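You operate a simulated robot arm through the tools that you are given. There is no shell and no other tool. Be economical: measure what you need, move in short steps, check, and stop when the job is done.

You are at the controls of a simulated robot arm. One attempt, no reset.

## Task
Warm the milk on medium and pour it into the teal mug.
Fine: ring off, pan on the trivet.
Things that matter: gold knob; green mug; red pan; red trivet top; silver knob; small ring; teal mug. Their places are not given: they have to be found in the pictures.

Only the result counts: the job must be done as asked and must still hold three seconds after the hand-in. Knocking over, shifting, dropping, spilling or breaking anything else fails it.

## Robot
A 6-joint arm with a two-finger parallel gripper, fixed in place. Base frame: the origin is at the foot of the arm, x ahead of it, y to its left, z up. Readings come in mm, degrees, newtons and seconds.
With the tool pointing down near the work surface it reaches from about 360 to 820 mm from the base axis. Its first joint turns from -166.0 to 166.0 degrees. Payload 3.91 kg.
The tool frame sits at the grasp point between the pads (the TCP): z along the fingers, y along the line on which they close. The tips reach 30 mm beyond it. Largest opening 110 mm; finger width 20, thickness 10; the body of the gripper, 48 by 112 mm, starts 55 mm behind the TCP.
Orientation is that of the tool frame in the base frame, as a unit quaternion [x, y, z, w]. With the fingers straight down and closing along the base's y, the tool's x points along the base's -x, its y along +y and its z along -z.

## Interface
- The arm moves only by the tool play_rows. Its argument "motion" is a list of rows, each a list of 6 numbers: the shift along the tool's x, y, z in cm, then the turn, a rotation vector about the tool's x, y, z in degrees. In form: [[x, y, z, ax, ay, az], ...]. A call has 1 to 12 rows; each row shifts and turns the commanded pose from where the row before left it, along the tool's axes as they then stand. "grip" is the finger opening in cm, from 0 to 11, set as the call begins (left out, the last holds). Rows are played at 5 a second. More than 50 mm and 8.6 degrees between two rows, or a gripper value outside its range, and nothing of the call is played. A pose out of reach is approached as far as the arm can. The call stops where the force on the tool passes 60 N (or 10 N more than at its start, if that is more) or the arm is blocked; 0.2 s more then pass. The fingers move at their own pace (about 45 mm/s each) and stop on an object; they squeeze with about 24 N. The grip force told is the motor's: it shows also when the fingers shut on nothing. Time passes only in rows, and 0.2 s behind the last, so rows that do not move let the fingers close. It gives the time, the measured TCP pose, the force on the tool (base axes), the opening and the grip force at its end, in the units of the frame above (readings bear some noise), with the torque about the TCP (base axes, N m) and any sound that the robot's microphone picked up.
- Cameras (640 x 400 px; columns grow to the right, rows downward): "scene" is fixed at [399.6, 499.9, 1688.3]; the picture's right is [-0.99, 0.17, 0.00], its down [0.11, 0.66, -0.75] and it looks along [-0.12, -0.74, -0.67] (base axes); focal length 346 px, centre (320, 200). "wrist" rides on the gripper at [77, 7, -114] in the tool frame; the picture's right is [-0.09, 1.00, 0.00], its down [-0.80, -0.07, -0.59] and it looks along [-0.59, -0.05, 0.80] (tool axes); focal length 270 px, centre (320, 200).
- camera(camera): a new picture of that camera. The clock stands still meanwhile.
- lift_body(by): slides the trunk up (or, below 0, down) by that many mm; the arm rides with it, the base frame stays. It gives what a move gives, with no picture.
- locate(camera, pixels): for up to 12 pixels [column, row] of the newest picture of that camera ("zoom" is the newest enlarged one), the place [x, y, z] in the base frame of the surface seen there, good to about 2 mm. The clock stands still meanwhile.
- close_up(camera, box): a new picture of the part [left, top, right, bottom] of that camera's present view, enlarged. The clock stands still meanwhile.
- hand_in(): hands the job in; it is judged then, once.

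Go step by step. Measure first, check grasps and placings, and put right what went wrong. The budget is 80 turns and 38 pictures, counting those below and the enlarged ones. Unless the task says otherwise, let go and move clear before handing in, and close with one line.

The tools are called after "Request:" as name(argument=value, ...) on one line, values as JSON. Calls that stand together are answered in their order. play_rows: Moves the arm, as the interface text tells. Its arguments: {"type":"object","properties":{"motion":{"type":"array","items":{"type":"array","items":{"type":"number"}}},"grip":{"type":"number"}},"required":["motion"]} The other tools are called the same way: lift_body (by) slides the trunk up or down; camera (camera) takes a picture; locate (camera, pixels) gives the place of the surface under pixels of a picture; close_up (camera, box) takes an enlarged picture of a part of a camera's view; hand_in () hands the job in.

At the start:

```text
clock: 0.0
eef_pos: [149.8, -317.8, 1323.0]
orientation: [-0.001, 1.0, 0.0, 0.0]
contact_force: [-0.4, -0.1, -0.1]
wrist_torque: [-0.01, 0.01, -0.01]
gripper_width: 110.1
finger_force: 0.1
trunk travel left (down, up): [-550.0, 60.0]
```

scene: 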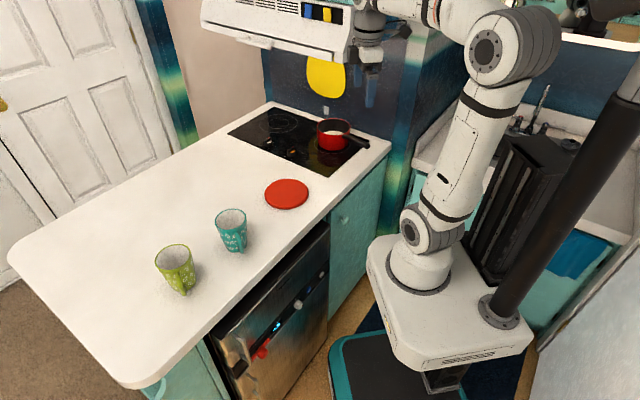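
wrist: 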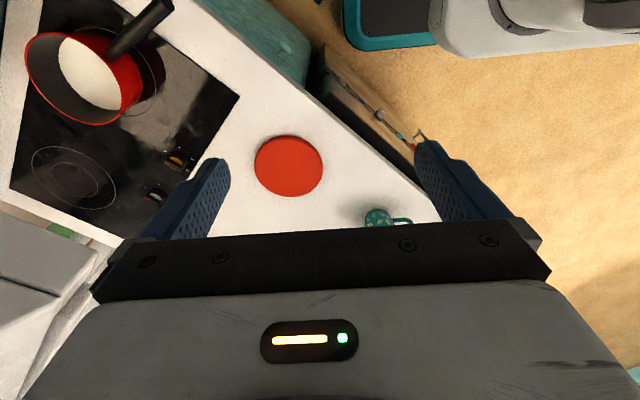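

The scene shows the hob at about (300,140), the red pan at (333,133), the trivet at (287,194) and the mugs at (231,230) and (175,268). I'll enlarge the hob and the mugs to see the details.

Request:
close_up(camera="scene", box=[220, 95, 400, 207])

Request:
close_up(camera="wrist", box=[0, 0, 260, 240])

Request:
locate(camera="scene", pixels=[[287, 194], [265, 194], [309, 193], [231, 215], [231, 250], [175, 255], [333, 135], [365, 144], [270, 210], [330, 190]])

Request:
locate(camera="wrist", pixels=[[289, 166], [95, 75], [110, 55], [165, 8], [178, 158], [155, 194], [72, 177], [140, 85], [28, 70]])

```text
3.56 times, centred on (310, 151) of scene
```

zoom: 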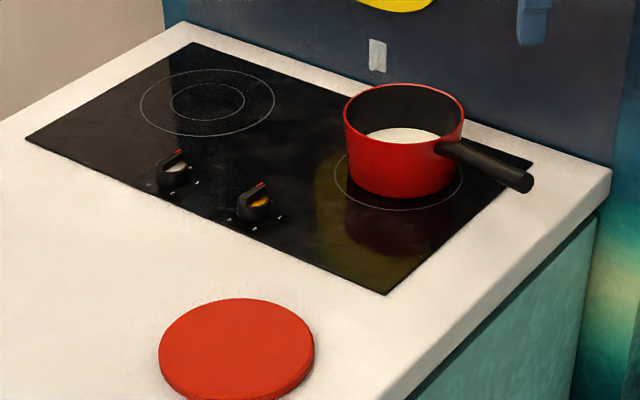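

```text
1.67 times, centred on (130, 120) of wrist
```

zoom: 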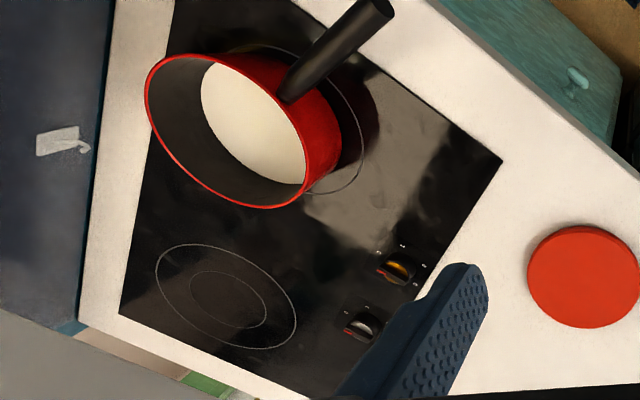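

```text
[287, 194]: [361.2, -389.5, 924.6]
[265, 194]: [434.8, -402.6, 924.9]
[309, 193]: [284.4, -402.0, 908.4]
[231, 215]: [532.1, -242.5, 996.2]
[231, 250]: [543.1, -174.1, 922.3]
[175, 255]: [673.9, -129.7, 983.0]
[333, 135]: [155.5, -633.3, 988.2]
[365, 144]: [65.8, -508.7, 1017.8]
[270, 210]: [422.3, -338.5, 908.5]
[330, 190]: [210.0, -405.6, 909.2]
```

```text
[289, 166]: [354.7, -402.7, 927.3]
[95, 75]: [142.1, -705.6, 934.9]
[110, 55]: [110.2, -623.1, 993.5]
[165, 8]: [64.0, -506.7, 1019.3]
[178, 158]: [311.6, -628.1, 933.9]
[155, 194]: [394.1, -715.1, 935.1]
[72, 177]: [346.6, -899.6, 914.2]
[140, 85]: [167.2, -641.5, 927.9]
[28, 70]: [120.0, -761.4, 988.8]
```

Counter top is at z≈908, the gold knob is near (312,-628), the silver near (394,-715), and the pan is on the right ring. I'll check the arm's mount height and fly over to look down at the knobs.

Request:
locate(camera="scene", pixels=[[418, 287], [425, 320], [482, 50], [430, 230]])

Request:
play_rows(motion=[[-1.62, -3.1, 1.9, 0, 0, 0], [-1.62, -3.1, 1.9, 0, 0, 0], [-1.62, -3.1, 1.9, 0, 0, 0], [-1.62, -3.1, 1.9, 0, 0, 0], [-1.62, -3.1, 1.9, 0, 0, 0], [-1.62, -3.1, 1.9, 0, 0, 0], [-1.62, -3.1, 1.9, 0, 0, 0], [-1.62, -3.1, 1.9, 0, 0, 0], [-1.62, -3.1, 1.9, 0, 0, 0], [-1.62, -3.1, 1.9, 0, 0, 0]])

Request:
camera(camera="wrist")

```text
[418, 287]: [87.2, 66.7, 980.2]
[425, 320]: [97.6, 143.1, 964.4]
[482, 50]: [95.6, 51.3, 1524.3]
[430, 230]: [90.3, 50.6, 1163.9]
```

```text
clock: 0.8
eef_pos: [196.5, -389.9, 1275.9]
orientation: [0.0, 1.0, -0.001, 0.001]
contact_force: [2.0, 65.1, 14.6]
wrist_torque: [-5.8, 0.52, -1.01]
gripper_width: 100.3
finger_force: 0.2
trunk travel left (down, up): [-550.0, 60.0]
stopped in row 4: the force on the tool passed its limit at 117 N (the readings are from after the stop); the commanded pose is now the measured one
```

```text
33 pictures are left
```

wrist: 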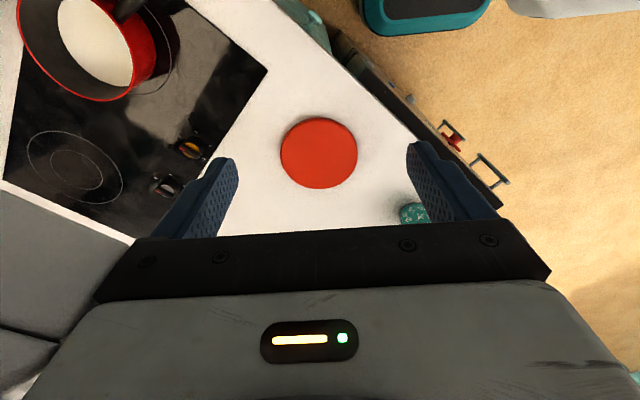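

I hit something with +65 N in y, which is most likely the range hood in front of the gripper. I'll check the scene and measure the hood before moving.

Request:
camera(camera="scene")

Request:
locate(camera="scene", pixels=[[210, 28], [270, 45], [335, 60], [350, 40], [280, 10], [205, 3], [245, 15], [340, 50]])

```text
32 pictures are left
```

scene: 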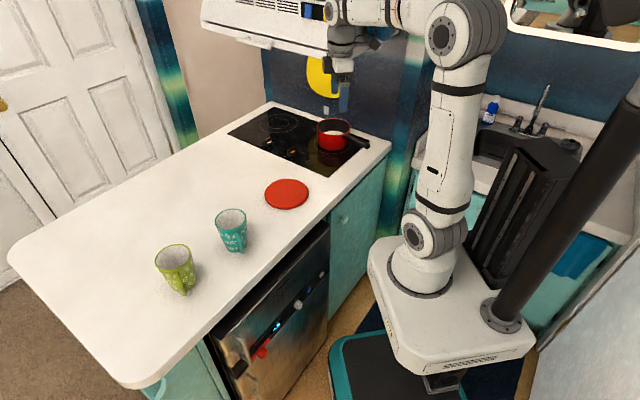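

```text
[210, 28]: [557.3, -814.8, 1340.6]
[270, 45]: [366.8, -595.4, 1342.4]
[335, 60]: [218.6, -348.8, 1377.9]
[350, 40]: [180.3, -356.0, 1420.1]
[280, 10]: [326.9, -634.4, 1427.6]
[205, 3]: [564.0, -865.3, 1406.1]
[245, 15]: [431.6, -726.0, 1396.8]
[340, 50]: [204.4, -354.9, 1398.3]
```

The hood's lip is at z≈1340, with its front plane along 0.757x+0.653y≈-111, and the gripper body touched it. I'll back off along the outward normal and lower the trunk so that I can work under the hood.

Request:
play_rows(motion=[[-3, 2.6, 0, 0, 0, 0], [-3, 2.6, 0, 0, 0, 0], [-3, 2.6, 0, 0, 0, 0]])

Request:
lift_body(by=-200)

Request:
camera(camera="scene")

```text
clock: 1.6
eef_pos: [288.0, -323.3, 1272.0]
orientation: [0.002, 1.0, 0.003, 0.0]
contact_force: [0.1, 0.6, 0.3]
wrist_torque: [-0.05, 0.01, 0.01]
gripper_width: 109.9
finger_force: 0.0
trunk travel left (down, up): [-550.0, 60.0]
```

```text
clock: 3.8
eef_pos: [287.5, -325.8, 1071.3]
orientation: [0.002, 1.0, 0.003, 0.0]
contact_force: [0.1, 0.0, 0.0]
wrist_torque: [-0.03, 0.01, -0.02]
gripper_width: 109.8
finger_force: 0.0
trunk travel left (down, up): [-350.0, 260.0]
```

```text
31 pictures are left
```

scene: 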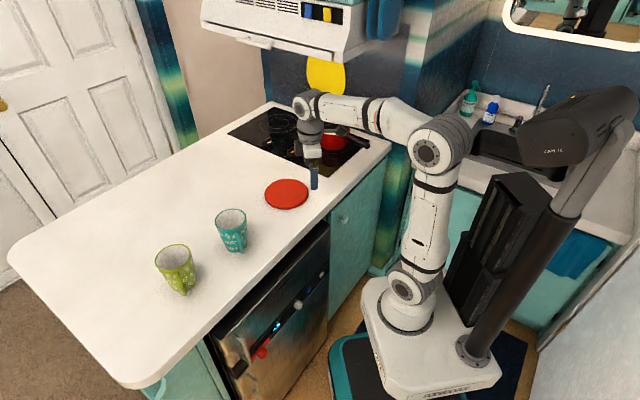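

The arm now sits lower and the hood is clear above it. I'll measure the wrist's height against the hood's underside.

Request:
locate(camera="scene", pixels=[[305, 95], [340, 100], [375, 100], [440, 125], [345, 62], [300, 52], [350, 25], [303, 110]])

```text
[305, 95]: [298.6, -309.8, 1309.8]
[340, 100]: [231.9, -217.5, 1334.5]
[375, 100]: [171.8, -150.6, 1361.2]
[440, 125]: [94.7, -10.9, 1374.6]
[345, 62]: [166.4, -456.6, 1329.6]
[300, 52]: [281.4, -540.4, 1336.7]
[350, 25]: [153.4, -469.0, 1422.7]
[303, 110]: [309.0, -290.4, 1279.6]
```

The wrist's top is 240 mm above the TCP, so there is room under the hood (1330) at z≈1060. I'll move over toward the knobs and look.

Request:
play_rows(motion=[[0, -4.7, 0.5, 0, 0, 0], [0, -4.7, 0.5, 0, 0, 0], [0, -4.7, 0.5, 0, 0, 0], [0, -4.7, 0.5, 0, 0, 0], [0, -4.7, 0.5, 0, 0, 0]])

Request:
close_up(camera="wrist", box=[80, 0, 480, 250])

```text
clock: 5.0
eef_pos: [285.2, -561.1, 1043.7]
orientation: [0.002, 1.0, 0.004, 0.0]
contact_force: [-0.7, 0.2, 0.2]
wrist_torque: [-0.01, 0.0, 0.01]
gripper_width: 109.9
finger_force: 0.0
trunk travel left (down, up): [-350.0, 260.0]
```

```text
1.60 times, centred on (280, 125) of wrist
```

zoom: 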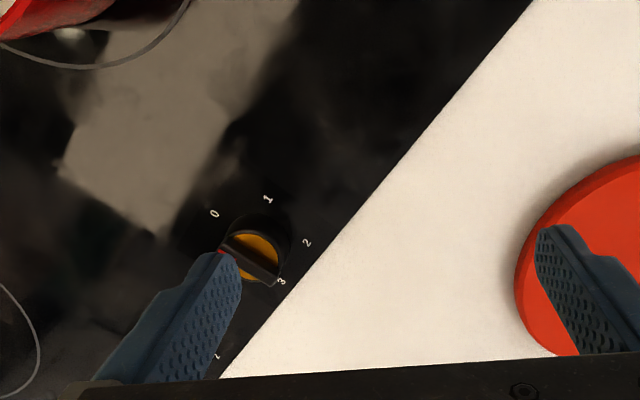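

The gold knob has a 0–1–2–3 dial running clockwise, with the red pointer seemingly near 0. I'll measure the marks and then view the other knob and the rings.

Request:
locate(camera="zoom", pixels=[[214, 213], [267, 198], [307, 243], [282, 282], [255, 240], [262, 245], [222, 252], [275, 283], [237, 362], [225, 375], [532, 2], [245, 262]])

Request:
close_up(camera="scene", box=[225, 95, 385, 195])

```text
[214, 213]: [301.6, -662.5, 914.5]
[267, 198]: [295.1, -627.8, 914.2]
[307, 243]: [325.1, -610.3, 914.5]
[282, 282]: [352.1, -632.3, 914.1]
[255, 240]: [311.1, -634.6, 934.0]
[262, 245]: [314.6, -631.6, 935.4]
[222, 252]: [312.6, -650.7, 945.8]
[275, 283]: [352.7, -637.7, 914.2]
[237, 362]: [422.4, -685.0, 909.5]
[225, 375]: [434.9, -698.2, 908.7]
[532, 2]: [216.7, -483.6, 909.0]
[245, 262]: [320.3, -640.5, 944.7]
```

```text
4.00 times, centred on (305, 145) of scene
```

zoom: 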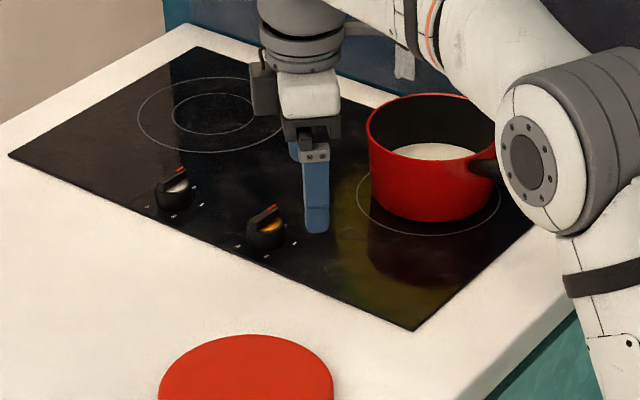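

The dial is centred at about (324,-642). The marks sit at 223° (0), 154° (1), 87° (2) and 19° (3), and the red pointer (z≈946) is at 0. The pan stands on the smaller, right-hand ring. I'll go above the gold knob with the closing axis square to its bar.

Request:
play_rows(motion=[[-1.95, -4.05, 1.0, 0, 0, 0], [-1.95, -4.05, 1.0, 0, 0, 0], [0, 0, 0, 0, 0, -8], [0, 0, 0, 0, 0, -8], [0, 0, 0, 0, 0, -8], [0, 0, 0, 0, 0, -8], [0, 0, 0, 0, 0, -8], [0, 0, 0, 0, 0, 0]], grip=5)

Request:
camera(camera="wrist")

```text
clock: 6.8
eef_pos: [325.7, -640.9, 1023.6]
orientation: [-0.342, 0.94, 0.003, 0.002]
contact_force: [0.5, -0.8, -0.7]
wrist_torque: [0.01, -0.02, 0.0]
gripper_width: 50.1
finger_force: 0.1
trunk travel left (down, up): [-350.0, 260.0]
```

```text
28 pictures are left
```

wrist: 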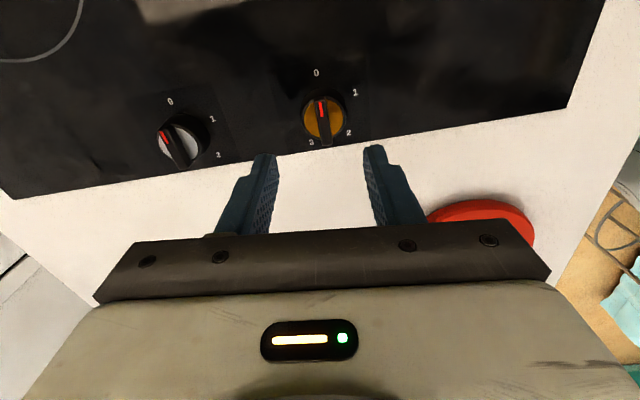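

The wrist view shows the gold bar pointing at 0 at (316,72), lined up between the fingers. I'll measure the knob and its marks precisely.

Request:
close_up(camera="wrist", box=[240, 50, 400, 150])

Request:
locate(camera="wrist", pixels=[[316, 72], [355, 92], [349, 132], [311, 142], [320, 102], [327, 144], [323, 120], [310, 118], [336, 112]])

```text
4.00 times, centred on (320, 100) of wrist
```

zoom: 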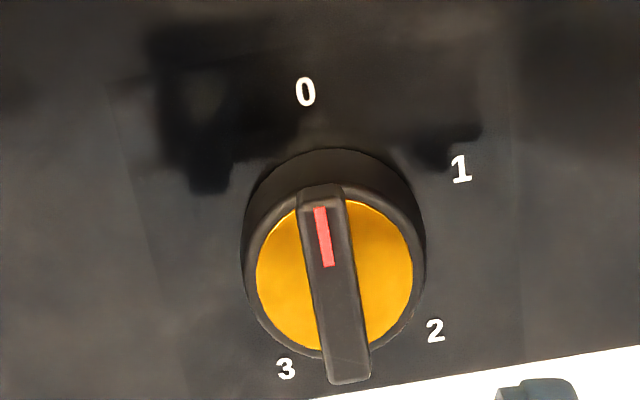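

```text
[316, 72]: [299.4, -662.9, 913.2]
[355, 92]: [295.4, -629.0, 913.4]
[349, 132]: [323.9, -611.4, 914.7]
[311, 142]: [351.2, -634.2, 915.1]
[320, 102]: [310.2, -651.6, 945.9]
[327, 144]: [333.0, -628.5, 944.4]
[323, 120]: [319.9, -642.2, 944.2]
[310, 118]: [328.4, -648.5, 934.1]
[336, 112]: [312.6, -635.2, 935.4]
```

The bar is centred at about (322,-640), lies at 225° and spans z 935–946. I'll descend so the tips straddle the bar just above the cap, then close.

Request:
play_rows(motion=[[0.22, 0.31, 2.8, 0, 0, -4], [0, 0, 2.8, 0, 0, 0], [0, 0, 0, 0, 0, 0]])

Request:
play_rows(motion=[[0, 0, 0, 0, 0, 0], [0, 0, 0, 0, 0, 0], [0, 0, 0, 0, 0, 0], [0, 0, 0, 0, 0, 0]], grip=0.4)

```text
clock: 7.6
eef_pos: [322.5, -640.0, 967.0]
orientation: [-0.373, 0.928, 0.003, 0.002]
contact_force: [0.1, 1.0, 0.1]
wrist_torque: [0.0, 0.0, 0.0]
gripper_width: 50.3
finger_force: 0.1
trunk travel left (down, up): [-350.0, 260.0]
```

```text
clock: 8.6
eef_pos: [321.2, -638.8, 968.2]
orientation: [-0.373, 0.928, 0.004, 0.002]
contact_force: [-4.8, 8.1, -2.9]
wrist_torque: [0.11, 0.14, 0.02]
gripper_width: 9.0
finger_force: 44.9
trunk travel left (down, up): [-350.0, 260.0]
```

I've gripped the bar at 9 mm wide. I'll recentre by 1.5 mm and start turning clockwise.

Request:
play_rows(motion=[[0, 0.15, 0, 0, 0, 0], [0, 0, 0, 0, 0, 7], [0, 0, 0, 0, 0, 7], [0, 0, 0, 0, 0, 7], [0, 0, 0, 0, 0, 7], [0, 0, 0, 0, 0, 7], [0, 0, 0, 0, 0, 7], [0, 0, 0, 0, 0, 7], [0, 0, 0, 0, 0, 7], [0, 0, 0, 0, 0, 7], [0, 0, 0, 0, 0, 7]])

```text
clock: 11.0
eef_pos: [322.2, -640.3, 966.8]
orientation: [0.227, 0.974, 0.003, 0.0]
contact_force: [15.9, -23.2, 11.5]
wrist_torque: [-1.01, -1.02, 0.04]
gripper_width: 8.8
finger_force: 44.9
trunk travel left (down, up): [-350.0, 260.0]
```

The tool has turned 70° with the bar still gripped, and a side load of about 28 N from eccentricity. I'll recentre and do the second 70°.

Request:
play_rows(motion=[[-0.13, -0.09, -0.05, 0, 0, 0], [0, 0, 0, 0, 0, 7], [0, 0, 0, 0, 0, 7], [0, 0, 0, 0, 0, 7], [0, 0, 0, 0, 0, 7], [0, 0, 0, 0, 0, 7], [0, 0, 0, 0, 0, 7], [0, 0, 0, 0, 0, 7], [0, 0, 0, 0, 0, 7], [0, 0, 0, 0, 0, 7], [0, 0, 0, 0, 0, 6]])

Request:
close_up(camera="scene", box=[225, 95, 385, 195])

```text
clock: 13.4
eef_pos: [321.9, -640.5, 968.6]
orientation: [0.739, 0.674, 0.003, -0.004]
contact_force: [0.5, -17.1, 4.6]
wrist_torque: [-1.48, 0.07, 0.0]
gripper_width: 8.9
finger_force: 45.2
trunk travel left (down, up): [-350.0, 260.0]
```

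```text
4.00 times, centred on (305, 145) of scene
```

zoom: 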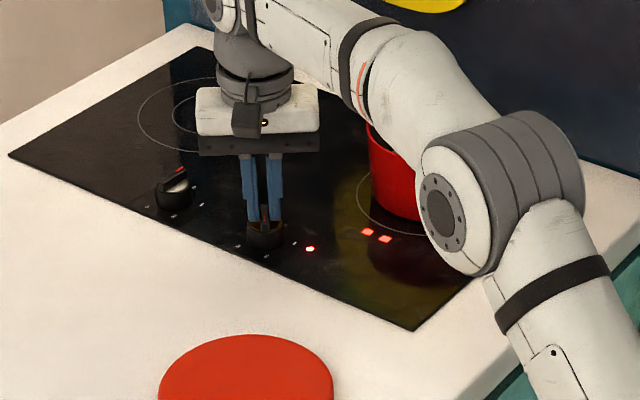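

The lights by the pan's ring show two bars at (367,231) and (385,239), so the gold knob drives this ring and it is on 2. I'll release, rise and check the dial.

Request:
play_rows(motion=[[0, 0, 0, 0, 0, 0], [0, 0, 0, 0, 0, 0], [0, 0, 0, 0, 0, 0], [0, 0, -3, 0, 0, 0], [0, 0, -3, 0, 0, 0]], grip=5)

Request:
camera(camera="wrist")

```text
clock: 14.6
eef_pos: [323.5, -639.8, 1027.8]
orientation: [0.738, 0.674, 0.003, -0.002]
contact_force: [0.8, -0.7, 1.1]
wrist_torque: [0.0, 0.0, 0.01]
gripper_width: 50.0
finger_force: 0.0
trunk travel left (down, up): [-350.0, 260.0]
```

```text
25 pictures are left
```

wrist: 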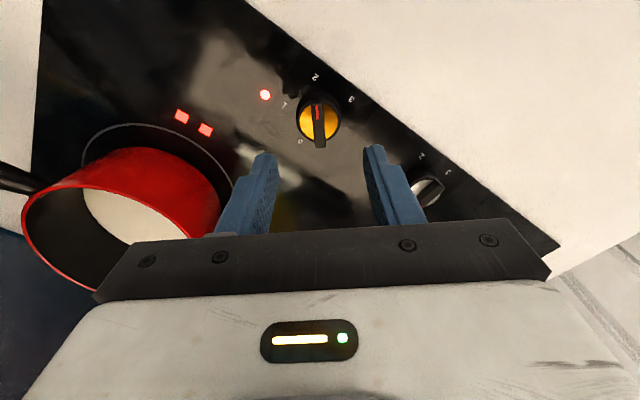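

The gold pointer is on 2 and the ring is lit. I'll back out from the hob so the pan can be measured in the scene view.

Request:
play_rows(motion=[[4.3, -0.5, -0.5, 0, 0, 0], [4.3, -0.5, -0.5, 0, 0, 0], [4.3, -0.5, -0.5, 0, 0, 0], [4.3, -0.5, -0.5, 0, 0, 0], [4.3, -0.5, -0.5, 0, 0, 0], [4.3, -0.5, -0.5, 0, 0, 0]])

Request:
close_up(camera="scene", box=[280, 90, 400, 165])

Request:
camera(camera="wrist")

```text
clock: 16.0
eef_pos: [315.7, -380.8, 1061.3]
orientation: [0.738, 0.674, 0.002, -0.002]
contact_force: [0.6, 0.0, -0.6]
wrist_torque: [0.01, 0.0, 0.01]
gripper_width: 50.2
finger_force: 0.2
trunk travel left (down, up): [-350.0, 260.0]
```

```text
5.33 times, centred on (340, 128) of scene
```

zoom: 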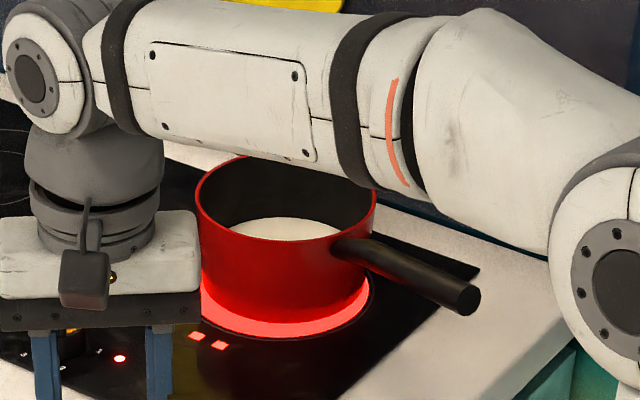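

```text
23 pictures are left
```

wrist: 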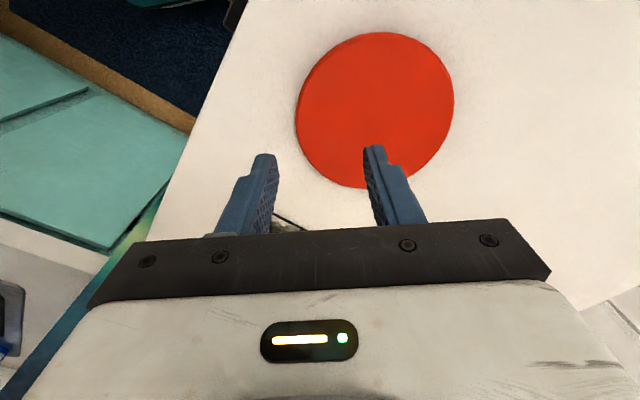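

The ring glows under the pan. I'll measure the pan rim, the handle and the trivet.

Request:
locate(camera="zoom", pixels=[[285, 244], [197, 200], [373, 205], [270, 160], [345, 243], [400, 262], [440, 282], [458, 290], [470, 300], [285, 325], [290, 228], [350, 240]])

Request:
locate(camera="wrist", pixels=[[375, 100], [302, 95], [452, 100], [385, 34], [350, 186], [420, 182], [300, 110]])

```text
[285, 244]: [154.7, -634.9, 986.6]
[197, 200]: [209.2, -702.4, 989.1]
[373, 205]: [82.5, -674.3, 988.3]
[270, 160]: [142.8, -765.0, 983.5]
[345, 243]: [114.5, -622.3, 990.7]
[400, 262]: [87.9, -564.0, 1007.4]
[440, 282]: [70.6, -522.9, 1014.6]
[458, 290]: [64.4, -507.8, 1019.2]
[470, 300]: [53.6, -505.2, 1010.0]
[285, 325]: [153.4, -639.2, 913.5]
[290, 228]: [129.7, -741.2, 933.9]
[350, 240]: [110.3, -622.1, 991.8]
```

```text
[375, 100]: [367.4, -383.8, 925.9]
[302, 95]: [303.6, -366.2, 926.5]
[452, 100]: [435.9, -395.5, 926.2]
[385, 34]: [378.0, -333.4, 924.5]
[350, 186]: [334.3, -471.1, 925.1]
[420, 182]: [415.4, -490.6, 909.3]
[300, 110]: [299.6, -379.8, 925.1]
```

The pan centre is (145,-700) with rim radius 65. The handle runs at 114° and rises to (60,-506,1009), and the trivet top is near (368,-405,926). I'll drop the trunk further for a flatter forearm under the hood and turn the tool so it closes across the handle.

Request:
play_rows(motion=[[0, 0, -4, 0, 0, -7.3], [0, 0, -4, 0, 0, -7.3], [0, 0, -4, 0, 0, -7.3], [0, 0, -3, 0, 0, -7.2]], grip=6)

Request:
lift_body(by=-150)

Request:
camera(camera="scene")

```text
clock: 17.0
eef_pos: [316.0, -380.7, 1211.2]
orientation: [0.545, 0.839, 0.004, -0.002]
contact_force: [0.1, 1.0, 0.6]
wrist_torque: [-0.01, 0.02, 0.04]
gripper_width: 59.7
finger_force: 0.0
trunk travel left (down, up): [-350.0, 260.0]
```

```text
clock: 18.8
eef_pos: [317.4, -381.9, 1058.9]
orientation: [0.545, 0.838, 0.004, -0.002]
contact_force: [0.2, 1.1, 0.8]
wrist_torque: [0.01, -0.05, -0.02]
gripper_width: 59.7
finger_force: 0.1
trunk travel left (down, up): [-200.0, 410.0]
```

```text
22 pictures are left
```

scene: 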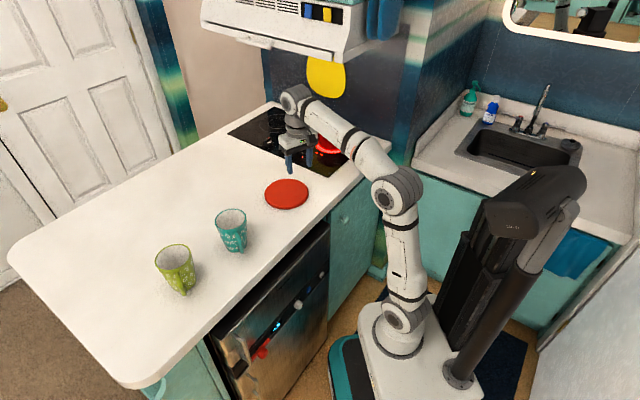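

The forearm is now flat and low. I'll enlarge the mugs for the pour geometry before grasping.

Request:
close_up(camera="scene", box=[140, 195, 260, 300])

Request:
locate(camera="scene", pixels=[[230, 209], [230, 228], [216, 219], [246, 219], [175, 244], [175, 264], [157, 256], [192, 256], [233, 252], [285, 92], [345, 62], [390, 170]])

```text
3.81 times, centred on (200, 248) of scene
```

zoom: 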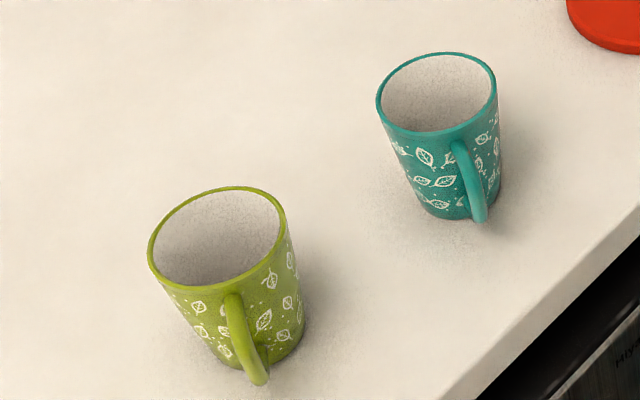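

```text
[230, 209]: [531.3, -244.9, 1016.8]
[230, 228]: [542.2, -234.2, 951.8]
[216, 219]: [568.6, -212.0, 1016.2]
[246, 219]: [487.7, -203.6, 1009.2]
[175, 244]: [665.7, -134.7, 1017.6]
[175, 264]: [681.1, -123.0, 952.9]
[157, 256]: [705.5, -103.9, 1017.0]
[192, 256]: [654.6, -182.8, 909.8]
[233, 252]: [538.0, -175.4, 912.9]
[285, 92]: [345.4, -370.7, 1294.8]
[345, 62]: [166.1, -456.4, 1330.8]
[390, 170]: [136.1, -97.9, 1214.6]
```

The teal rim is at z≈1017. I'll fit its centre from the enlarged view.

Request:
locate(camera="zoom", pixels=[[378, 98], [495, 88], [438, 54], [420, 132], [393, 122], [470, 122], [400, 66], [478, 62], [482, 215], [440, 215]])

```text
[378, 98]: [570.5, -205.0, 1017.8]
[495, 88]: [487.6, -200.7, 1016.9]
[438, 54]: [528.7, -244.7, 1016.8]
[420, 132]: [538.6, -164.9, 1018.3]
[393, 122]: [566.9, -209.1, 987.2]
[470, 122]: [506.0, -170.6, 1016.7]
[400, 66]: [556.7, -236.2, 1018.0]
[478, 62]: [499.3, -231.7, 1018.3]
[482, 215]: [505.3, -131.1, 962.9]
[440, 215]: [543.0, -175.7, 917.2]
```

The teal mug centre is (529,-205), rim radius 41 and top 1017; the trivet centre is (367,-404). I'll now move above the handle root side at (102,-604).

Request:
play_rows(motion=[[-1.65, -4.09, 0.13, 0, 0, 0], [-1.65, -4.09, 0.13, 0, 0, 0], [-1.65, -4.09, 0.13, 0, 0, 0], [-1.65, -4.09, 0.13, 0, 0, 0], [-1.65, -4.09, 0.13, 0, 0, 0], [-1.65, -4.09, 0.13, 0, 0, 0], [-1.65, -4.09, 0.13, 0, 0, 0]])

Request:
camera(camera="wrist")

Request:
camera(camera="scene")

```text
clock: 20.4
eef_pos: [103.1, -598.9, 1047.1]
orientation: [0.544, 0.839, 0.002, -0.001]
contact_force: [0.0, 0.9, 0.8]
wrist_torque: [-0.05, 0.02, -0.05]
gripper_width: 60.2
finger_force: 0.0
out of reach, approached as far as the arm can: row 7
trunk travel left (down, up): [-200.0, 410.0]
```

```text
20 pictures are left
```

wrist: 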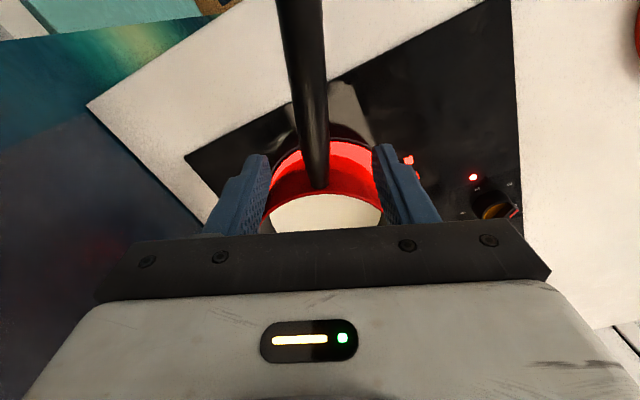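

```text
19 pictures are left
```

scene: 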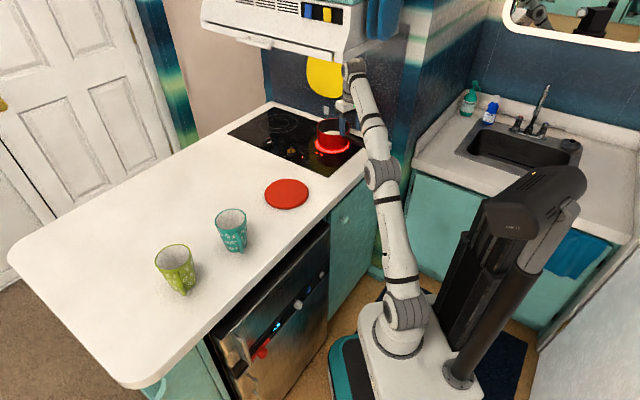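

The handle at (316,100–190) is centred between the fingers. The reach is near its limit but gets easier lower down, so I'll descend onto the handle and close.

Request:
play_rows(motion=[[0, 0, 2, 0, 0, 0], [0, 0, 2, 0, 0, 0], [0, 0, 1.9, 0, 0, 0], [0, 0, 0, 0, 0, 0]])

Request:
camera(camera="wrist")

```text
clock: 21.4
eef_pos: [100.7, -599.0, 986.7]
orientation: [0.547, 0.837, 0.004, -0.002]
contact_force: [-0.2, 0.3, 0.4]
wrist_torque: [0.0, -0.02, 0.02]
gripper_width: 60.0
finger_force: 0.1
trunk travel left (down, up): [-200.0, 410.0]
```

```text
18 pictures are left
```

wrist: 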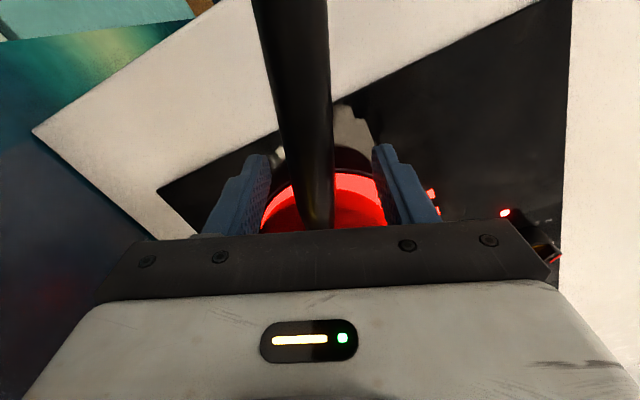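

The handle sits about 5 px left of the pad midline at row 190. I'll shift 2.5 mm and close on it.

Request:
play_rows(motion=[[0, -0.25, 0, 0, 0, 0], [0, 0, 0, 0, 0, 0]])

Request:
play_rows(motion=[[0, 0, 0, 0, 0, 0], [0, 0, 0, 0, 0, 0], [0, 0, 0, 0, 0, 0], [0, 0, 0, 0, 0, 0]], grip=0.5)

Request:
close_up(camera="scene", box=[280, 90, 400, 165])

```text
clock: 22.0
eef_pos: [98.9, -599.2, 987.8]
orientation: [0.545, 0.838, 0.003, -0.002]
contact_force: [0.7, 0.2, -0.3]
wrist_torque: [0.02, 0.0, -0.01]
gripper_width: 59.9
finger_force: 0.2
trunk travel left (down, up): [-200.0, 410.0]
```

```text
clock: 23.0
eef_pos: [99.6, -599.3, 987.0]
orientation: [0.546, 0.838, 0.003, -0.002]
contact_force: [-0.4, -0.6, 0.5]
wrist_torque: [0.03, 0.03, -0.07]
gripper_width: 20.6
finger_force: 23.8
trunk travel left (down, up): [-200.0, 410.0]
```

```text
5.33 times, centred on (340, 128) of scene
```

zoom: 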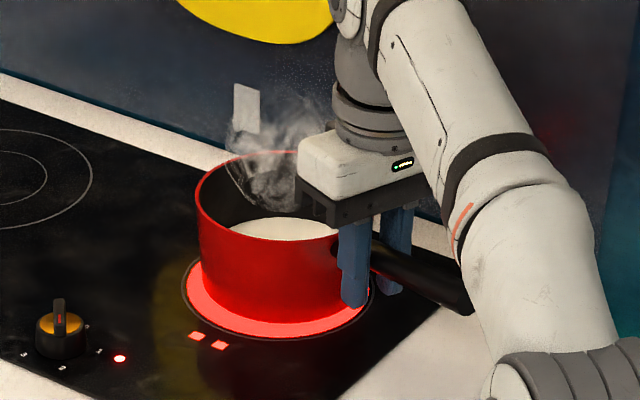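

Steam is rising from the milk, so it is warm, and the handle is gripped at 20.6 mm. I'll lift it slightly with the trunk and check whether the pan hangs level.

Request:
lift_body(by=6)

Request:
close_up(camera="scene", box=[280, 90, 400, 165])

```text
clock: 23.5
eef_pos: [98.8, -600.8, 992.7]
orientation: [0.545, 0.838, 0.003, -0.003]
contact_force: [0.4, 1.1, -5.5]
wrist_torque: [0.45, 0.19, 0.0]
gripper_width: 20.8
finger_force: 24.1
trunk travel left (down, up): [-206.0, 404.0]
```

```text
5.33 times, centred on (340, 128) of scene
```

zoom: 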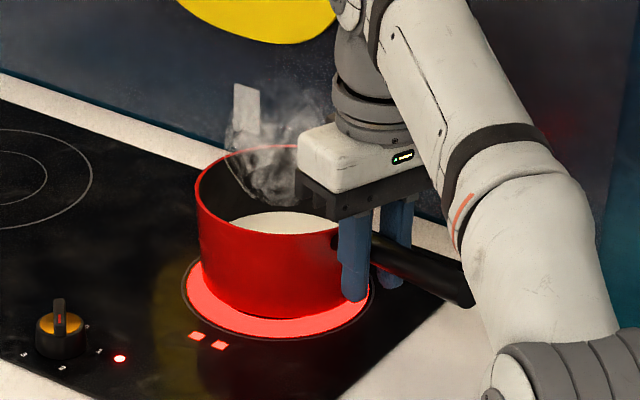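

The load is 5.5 N and 0.49 N·m, so the pan appears fully lifted. I'll check that the rim is level.

Request:
locate(camera="zoom", pixels=[[197, 195], [270, 237], [335, 233], [215, 168], [245, 153], [265, 310], [280, 225]])

Request:
lift_body(by=30)

```text
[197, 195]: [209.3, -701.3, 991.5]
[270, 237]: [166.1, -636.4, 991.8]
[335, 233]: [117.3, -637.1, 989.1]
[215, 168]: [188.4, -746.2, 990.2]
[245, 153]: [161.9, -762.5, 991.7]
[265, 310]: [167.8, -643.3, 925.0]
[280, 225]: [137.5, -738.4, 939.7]
```

```text
clock: 24.3
eef_pos: [99.0, -601.5, 1022.7]
orientation: [0.545, 0.838, 0.004, -0.003]
contact_force: [-0.5, 0.6, -6.2]
wrist_torque: [0.45, 0.2, 0.0]
gripper_width: 20.8
finger_force: 24.2
trunk travel left (down, up): [-236.0, 374.0]
```

The rim is level at about 991 all round and the hold is steady. I'll carry the pan smoothly out from under the hood toward mid-counter.

Request:
play_rows(motion=[[0.49, 1.32, -0.07, 0, 0, 0], [0.86, 2.32, -0.12, 0, 0, 0], [1.35, 3.64, -0.19, 0, 0, 0], [1.35, 3.64, -0.19, 0, 0, 0], [1.35, 3.64, -0.19, 0, 0, 0], [1.35, 3.64, -0.19, 0, 0, 0], [1.35, 3.64, -0.19, 0, 0, 0], [1.35, 3.64, -0.19, 0, 0, 0], [1.35, 3.64, -0.19, 0, 0, 0], [0.86, 2.32, -0.12, 0, 0, 0], [0.61, 1.65, -0.08, 0, 0, 0]])

Request:
lift_body(by=150)

Request:
camera(camera="scene")

```text
clock: 26.7
eef_pos: [351.3, -353.2, 1041.9]
orientation: [0.545, 0.838, 0.003, -0.002]
contact_force: [-0.6, -0.7, -7.0]
wrist_torque: [0.46, 0.19, 0.0]
gripper_width: 20.8
finger_force: 24.2
trunk travel left (down, up): [-236.0, 374.0]
```

```text
clock: 28.4
eef_pos: [350.7, -354.2, 1192.4]
orientation: [0.545, 0.838, 0.003, -0.002]
contact_force: [0.4, 0.2, -6.3]
wrist_torque: [0.45, 0.22, 0.03]
gripper_width: 20.8
finger_force: 24.1
trunk travel left (down, up): [-386.0, 224.0]
```

```text
15 pictures are left
```

scene: 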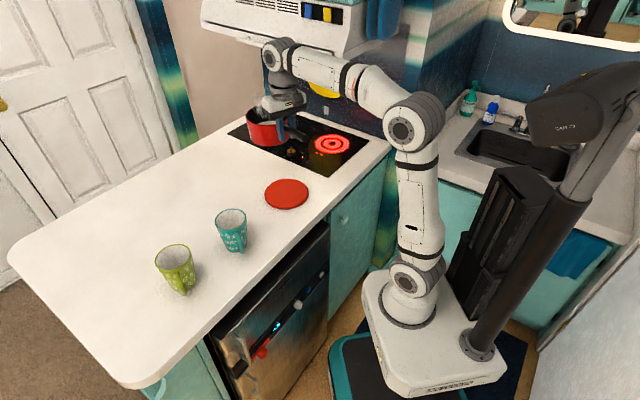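

The load reading is unchanged and the ring (333,144) still glows; I'll turn it off afterwards. I'll continue toward the teal mug, keeping the pan above the rims.

Request:
play_rows(motion=[[0.49, 1.32, 0.25, 0, 0, 0], [0.86, 2.32, 0.43, 0, 0, 0], [1.35, 3.64, 0.68, 0, 0, 0], [1.35, 3.64, 0.68, 0, 0, 0], [1.35, 3.64, 0.68, 0, 0, 0], [1.35, 3.64, 0.68, 0, 0, 0], [1.35, 3.64, 0.68, 0, 0, 0], [1.35, 3.64, 0.68, 0, 0, 0], [1.35, 3.64, 0.68, 0, 0, 0], [0.86, 2.32, 0.43, 0, 0, 0], [0.61, 1.65, 0.31, 0, 0, 0]])

Request:
play_rows(motion=[[0, 0, 0, 0, 0, 3], [0, 0, 0, 0, 0, 4], [0, 0, 0, 0, 0, 5], [0, 0, 0, 0, 0, 5], [0, 0, 0, 0, 0, 5], [0, 0, 0, 0, 0, 5], [0, 0, 0, 0, 0, 4], [0, 0, 0, 0, 0, 3], [0, 0, 0, 0, 0, 0]])

Request:
camera(camera="scene")

```text
clock: 30.8
eef_pos: [604.3, -106.3, 1129.5]
orientation: [0.546, 0.838, 0.003, -0.003]
contact_force: [-0.2, -0.2, -6.2]
wrist_torque: [0.47, 0.2, -0.01]
gripper_width: 21.1
finger_force: 23.9
trunk travel left (down, up): [-386.0, 224.0]
```

```text
clock: 32.8
eef_pos: [604.5, -107.5, 1132.4]
orientation: [0.767, 0.642, 0.001, -0.003]
contact_force: [-0.6, -0.1, -6.0]
wrist_torque: [0.49, -0.13, -0.01]
gripper_width: 20.9
finger_force: 24.0
trunk travel left (down, up): [-386.0, 224.0]
```

```text
14 pictures are left
```

scene: 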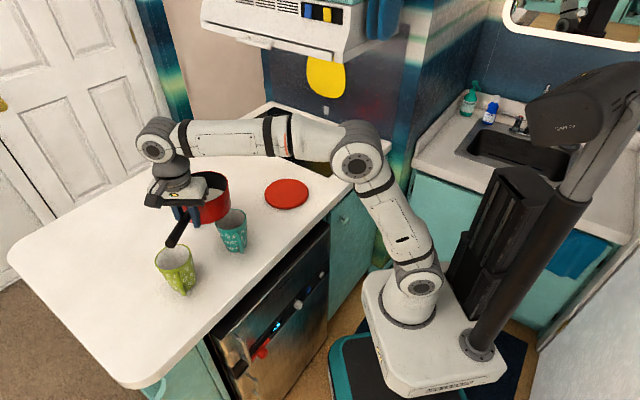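

The pan is next to the teal mug. I'll check the rim position against the plan.

Request:
close_up(camera="scene", box=[145, 160, 265, 280])

```text
3.33 times, centred on (205, 220) of scene
```

zoom: 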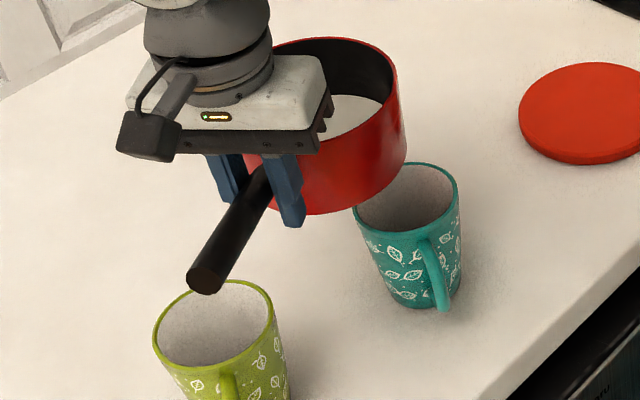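

Request:
locate(camera="zoom", pixels=[[397, 75], [330, 40], [365, 128], [372, 46], [290, 43], [385, 110]])

```text
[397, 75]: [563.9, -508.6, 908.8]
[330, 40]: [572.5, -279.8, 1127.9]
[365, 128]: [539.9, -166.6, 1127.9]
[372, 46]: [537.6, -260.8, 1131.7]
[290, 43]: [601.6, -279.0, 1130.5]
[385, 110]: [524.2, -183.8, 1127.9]
```

The fit gives the pan centre at (585,-215) and rim z≈1130, as planned. I'll lower 20 mm and begin the roll with the lip toward the mug.

Request:
play_rows(motion=[[0, 0, 1, 0, 0, 0], [0, 0, 1, 0, 0, 0], [0, 0, 0, -3, 0, 0], [0, 0, 0, -4, 0, 0], [0, 0, 0, -4, 0, 0], [0, 0, 0, -4, 0, 0], [0, 0, 0, -4, 0, 0], [0, 0, 0, -4, 0, 0], [0, 0, 0, -3, 0, 0], [0, 0, 0, -2, 0, 0], [0, 0, 0, -2, 0, 0], [0, 0, 0, 0, 0, 0]])

Request:
close_up(camera="scene", box=[145, 160, 265, 280])

```text
clock: 35.4
eef_pos: [604.7, -107.1, 1111.6]
orientation: [0.741, 0.62, 0.168, 0.196]
contact_force: [0.2, 1.0, -8.1]
wrist_torque: [0.52, 0.02, 0.02]
gripper_width: 21.0
finger_force: 24.5
trunk travel left (down, up): [-386.0, 224.0]
```

```text
3.33 times, centred on (205, 220) of scene
```

zoom: 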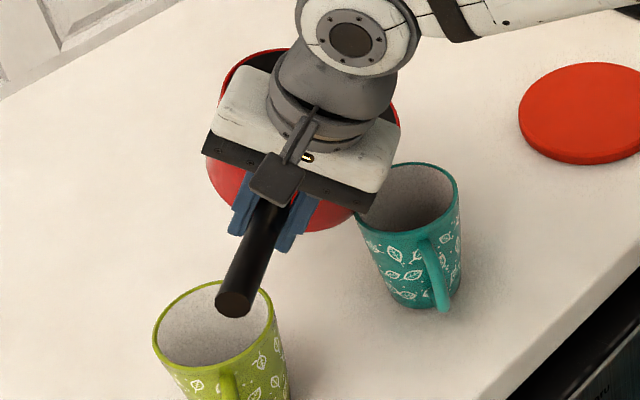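

The roll direction is right, with the lip coming over the teal mug. I'll go to 45° in place and then pivot slowly about the lip.

Request:
play_rows(motion=[[0, 0, 0, -3, 0, 0], [0, 0, 0, -3, 0, 0], [0, 0, 0, -3, 0, 0], [0, 0, 0, -3, 0, 0], [0, 0, 0, -2, 0, 0], [0, 0, -0.23, -2, 0, 0], [0, 0, -0.23, -2, 0, 0], [0, 0, -0.23, -2, 0, 0], [0, 0, -0.23, -2, 0, 0]])

Request:
close_up(camera="scene", box=[145, 160, 265, 280])

```text
clock: 37.4
eef_pos: [597.4, -105.6, 1118.0]
orientation: [0.691, 0.576, 0.284, 0.333]
contact_force: [-0.7, 0.4, -6.8]
wrist_torque: [0.51, 0.07, 0.0]
gripper_width: 21.0
finger_force: 23.7
trunk travel left (down, up): [-386.0, 224.0]
```

```text
3.33 times, centred on (205, 220) of scene
```

zoom: 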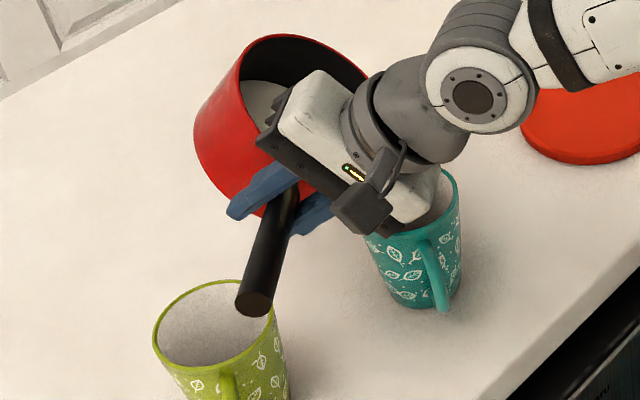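

At 52° the lip is over the mug at z≈1065 and the load is unchanged. I'll keep pivoting slowly.

Request:
play_rows(motion=[[0, 0, -0.23, -2, 0, 0], [0, 0, -0.23, -2, 0, 0], [0, 0, -0.23, -2, 0, 0], [0, 0, -0.23, -2, 0, 0], [0, 0, -0.23, -2, 0, 0], [0, 0, -0.23, -2, 0, 0], [0, 0, -0.23, -2, 0, 0], [0, 0, -0.23, -2, 0, 0], [0, 0, -0.23, -2, 0, 0], [0, 0, -0.23, -2, 0, 0]])

Request:
close_up(camera="scene", box=[145, 160, 265, 280])

```text
clock: 39.6
eef_pos: [587.1, -93.8, 1123.7]
orientation: [0.648, 0.552, 0.352, 0.388]
contact_force: [0.2, -0.1, -6.0]
wrist_torque: [0.44, 0.11, -0.01]
gripper_width: 21.3
finger_force: 23.8
out of reach, approached as far as the arm can: row 6, 8, 10
trunk travel left (down, up): [-386.0, 224.0]
```

```text
3.33 times, centred on (205, 220) of scene
```

zoom: 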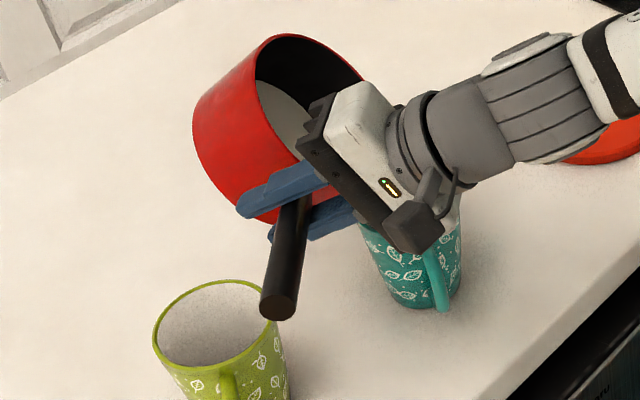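

The arm reports some rows out of reach, and the TCP has drifted 12 mm in +y with the roll at about 63°. Before going on I'll look at the whole arm.

Request:
camera(camera="scene")

Request:
locate(camera="scene", pixels=[[215, 180], [222, 185], [205, 174], [193, 205], [194, 196]])

```text
9 pictures are left
```

scene: 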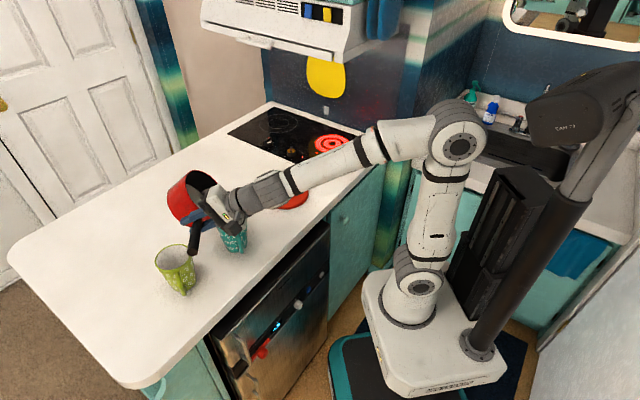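

```text
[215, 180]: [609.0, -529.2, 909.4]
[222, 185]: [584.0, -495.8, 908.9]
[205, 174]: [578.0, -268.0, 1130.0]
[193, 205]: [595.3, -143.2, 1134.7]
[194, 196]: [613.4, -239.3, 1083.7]
```

The tool has become aligned with the forearm, a wrist singularity at this azimuth. I'll raise and roll back to level, then re-yaw about 45° so that the pour stays clear of it.

Request:
play_rows(motion=[[0, 1.78, -0.9, 0, 0, 0], [0, 1.78, -0.9, 0, 0, 0], [0, 0, 0, 3, 0, 0], [0, 0, 0, 4, 0, 0], [0, 0, 0, 5, 0, 0], [0, 0, 0, 5, 0, 0], [0, 0, 0, 5, 0, 0], [0, 0, 0, 5, 0, 0], [0, 0, 0, 5, 0, 0], [0, 0, 0, 5, 0, 0], [0, 0, 0, 5, 0, 0], [0, 0, 0, 5, 0, 0]])

```text
clock: 42.2
eef_pos: [586.6, -92.1, 1160.9]
orientation: [0.73, 0.638, 0.173, 0.172]
contact_force: [-0.3, 1.0, -6.2]
wrist_torque: [0.41, 0.03, -0.01]
gripper_width: 21.2
finger_force: 23.7
out of reach, approached as far as the arm can: row 2, 4, 5
trunk travel left (down, up): [-386.0, 224.0]
```

That worked, and the roll is down to 28°. I'll finish levelling and yaw counter-clockwise.

Request:
play_rows(motion=[[0, 0, 0, 5, 0, 0], [0, 0, 0, 6, 0, 0], [0, 0, 0, 6, 0, 0], [0, 0, 0, 6, 0, 0], [0, 0, 0, 5, 0, 0], [0, 0, 0, 0, 0, -4], [0, 0, 0, 0, 0, -6], [0, 0, 0, 0, 0, -8], [0, 0, 0, 0, 0, -8], [0, 0, 0, 0, 0, -8], [0, 0, 0, 0, 0, -6], [0, 0, 0, 0, 0, -3]])

```text
clock: 44.8
eef_pos: [586.5, -91.5, 1159.9]
orientation: [0.456, 0.89, 0.017, -0.002]
contact_force: [0.4, -0.6, -4.4]
wrist_torque: [0.38, 0.23, 0.03]
gripper_width: 20.8
finger_force: 24.5
trunk travel left (down, up): [-386.0, 224.0]
```

The tool is at 125.7° and level. The torque has dropped a little, from 0.50 to 0.44 N·m, so some milk may already have poured. I'll check the mug and the counter.

Request:
close_up(camera="scene", box=[145, 160, 265, 280])

```text
3.33 times, centred on (205, 220) of scene
```

zoom: 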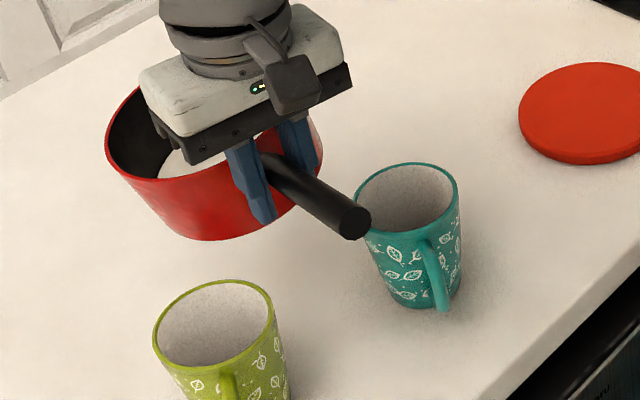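

The counter is clean. I'll check the depth inside the mug and the pan's present place.

Request:
locate(camera="zoom", pixels=[[405, 222], [400, 228], [215, 352], [190, 155], [110, 165], [140, 95], [205, 180], [320, 155], [155, 180]])

```text
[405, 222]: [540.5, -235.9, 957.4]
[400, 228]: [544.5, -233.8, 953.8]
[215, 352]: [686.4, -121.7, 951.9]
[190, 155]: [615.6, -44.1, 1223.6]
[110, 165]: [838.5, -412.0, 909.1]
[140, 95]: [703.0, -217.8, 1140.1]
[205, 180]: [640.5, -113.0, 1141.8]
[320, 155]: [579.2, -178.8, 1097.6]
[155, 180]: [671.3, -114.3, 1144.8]
```

A few rim readings look lower than expected, so I'll probe the rim and handle more carefully on the same picture.

Request:
locate(camera="zoom", pixels=[[150, 172], [150, 176], [170, 178], [170, 181], [190, 178], [106, 140], [108, 148], [130, 92], [350, 210], [320, 190], [290, 170], [275, 158]])

```text
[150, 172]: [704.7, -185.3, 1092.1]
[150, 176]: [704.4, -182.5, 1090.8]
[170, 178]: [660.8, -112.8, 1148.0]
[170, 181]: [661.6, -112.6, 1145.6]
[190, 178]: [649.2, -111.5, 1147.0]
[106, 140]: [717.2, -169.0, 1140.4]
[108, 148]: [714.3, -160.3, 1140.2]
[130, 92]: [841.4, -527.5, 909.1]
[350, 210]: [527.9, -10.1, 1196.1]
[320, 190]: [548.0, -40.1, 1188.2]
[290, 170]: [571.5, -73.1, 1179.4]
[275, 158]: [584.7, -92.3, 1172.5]
```

The rim's outer side sits about 10 mm low, so the round handle slipped about 10° in the grip during the roll. I'll compensate for that. The next move is to the new pour position with a first roll of 45°, still high.

Request:
play_rows(motion=[[1.68, -1.83, 0, 0, 0, 0], [1.68, -1.83, 0, 0, 0, 0], [1.68, -1.83, 0, 0, 0, 0], [0, 0, 0, -3, 0, 0], [0, 0, 0, -5, 0, 0], [0, 0, 0, -5, 0, 0], [0, 0, 0, -6, 0, 0], [0, 0, 0, -6, 0, 0], [0, 0, 0, -6, 0, 0], [0, 0, 0, -6, 0, 0], [0, 0, 0, -5, 0, 0], [0, 0, 0, -3, 0, 0]])

```text
clock: 47.4
eef_pos: [512.9, -83.6, 1159.9]
orientation: [0.422, 0.815, 0.356, 0.174]
contact_force: [0.1, -0.1, -5.7]
wrist_torque: [0.27, 0.37, 0.0]
gripper_width: 20.7
finger_force: 24.3
trunk travel left (down, up): [-386.0, 224.0]
```

Roll is 47° with no reach trouble. I'll roll to 54°, lower to just above the mug, and start the slow pivot about the lip.

Request:
play_rows(motion=[[0, 0, 0, -4, 0, 0], [0, 0, 0, -3, 0, 0], [0, -0.93, 0.68, 0, 0, 0], [0, -0.93, 0.68, 0, 0, 0], [0, -0.93, 0.68, 0, 0, 0], [0, -0.93, 0.68, 0, 0, 0], [0, 0, -0.2, -2, 0, 0], [0, 0, -0.2, -2, 0, 0], [0, 0, -0.2, -2, 0, 0], [0, 0, -0.2, -2, 0, 0]])

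Request:
close_up(camera="scene", box=[145, 160, 265, 280])

```text
clock: 49.6
eef_pos: [506.0, -86.8, 1117.4]
orientation: [0.396, 0.762, 0.46, 0.228]
contact_force: [-0.5, 0.0, -6.4]
wrist_torque: [0.25, 0.42, 0.0]
gripper_width: 21.0
finger_force: 23.6
trunk travel left (down, up): [-386.0, 224.0]
```

```text
3.33 times, centred on (205, 220) of scene
```

zoom: 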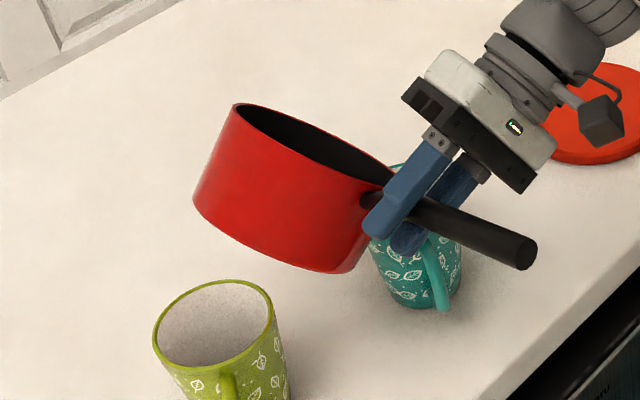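

The tool is at 62° but the pan looks less tilted. I'll measure the rim and base points to get its real angle and lip position.

Request:
locate(camera="zoom", pixels=[[237, 106], [300, 150], [350, 175], [380, 187], [385, 163], [300, 121], [196, 195], [260, 250], [340, 271], [280, 200]])

```text
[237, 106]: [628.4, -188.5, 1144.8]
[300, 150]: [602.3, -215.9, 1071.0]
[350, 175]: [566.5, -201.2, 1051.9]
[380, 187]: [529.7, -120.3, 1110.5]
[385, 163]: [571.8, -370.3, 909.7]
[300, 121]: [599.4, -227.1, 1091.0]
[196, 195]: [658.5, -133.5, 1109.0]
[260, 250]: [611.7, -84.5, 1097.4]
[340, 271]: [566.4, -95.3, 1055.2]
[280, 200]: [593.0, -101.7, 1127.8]
```

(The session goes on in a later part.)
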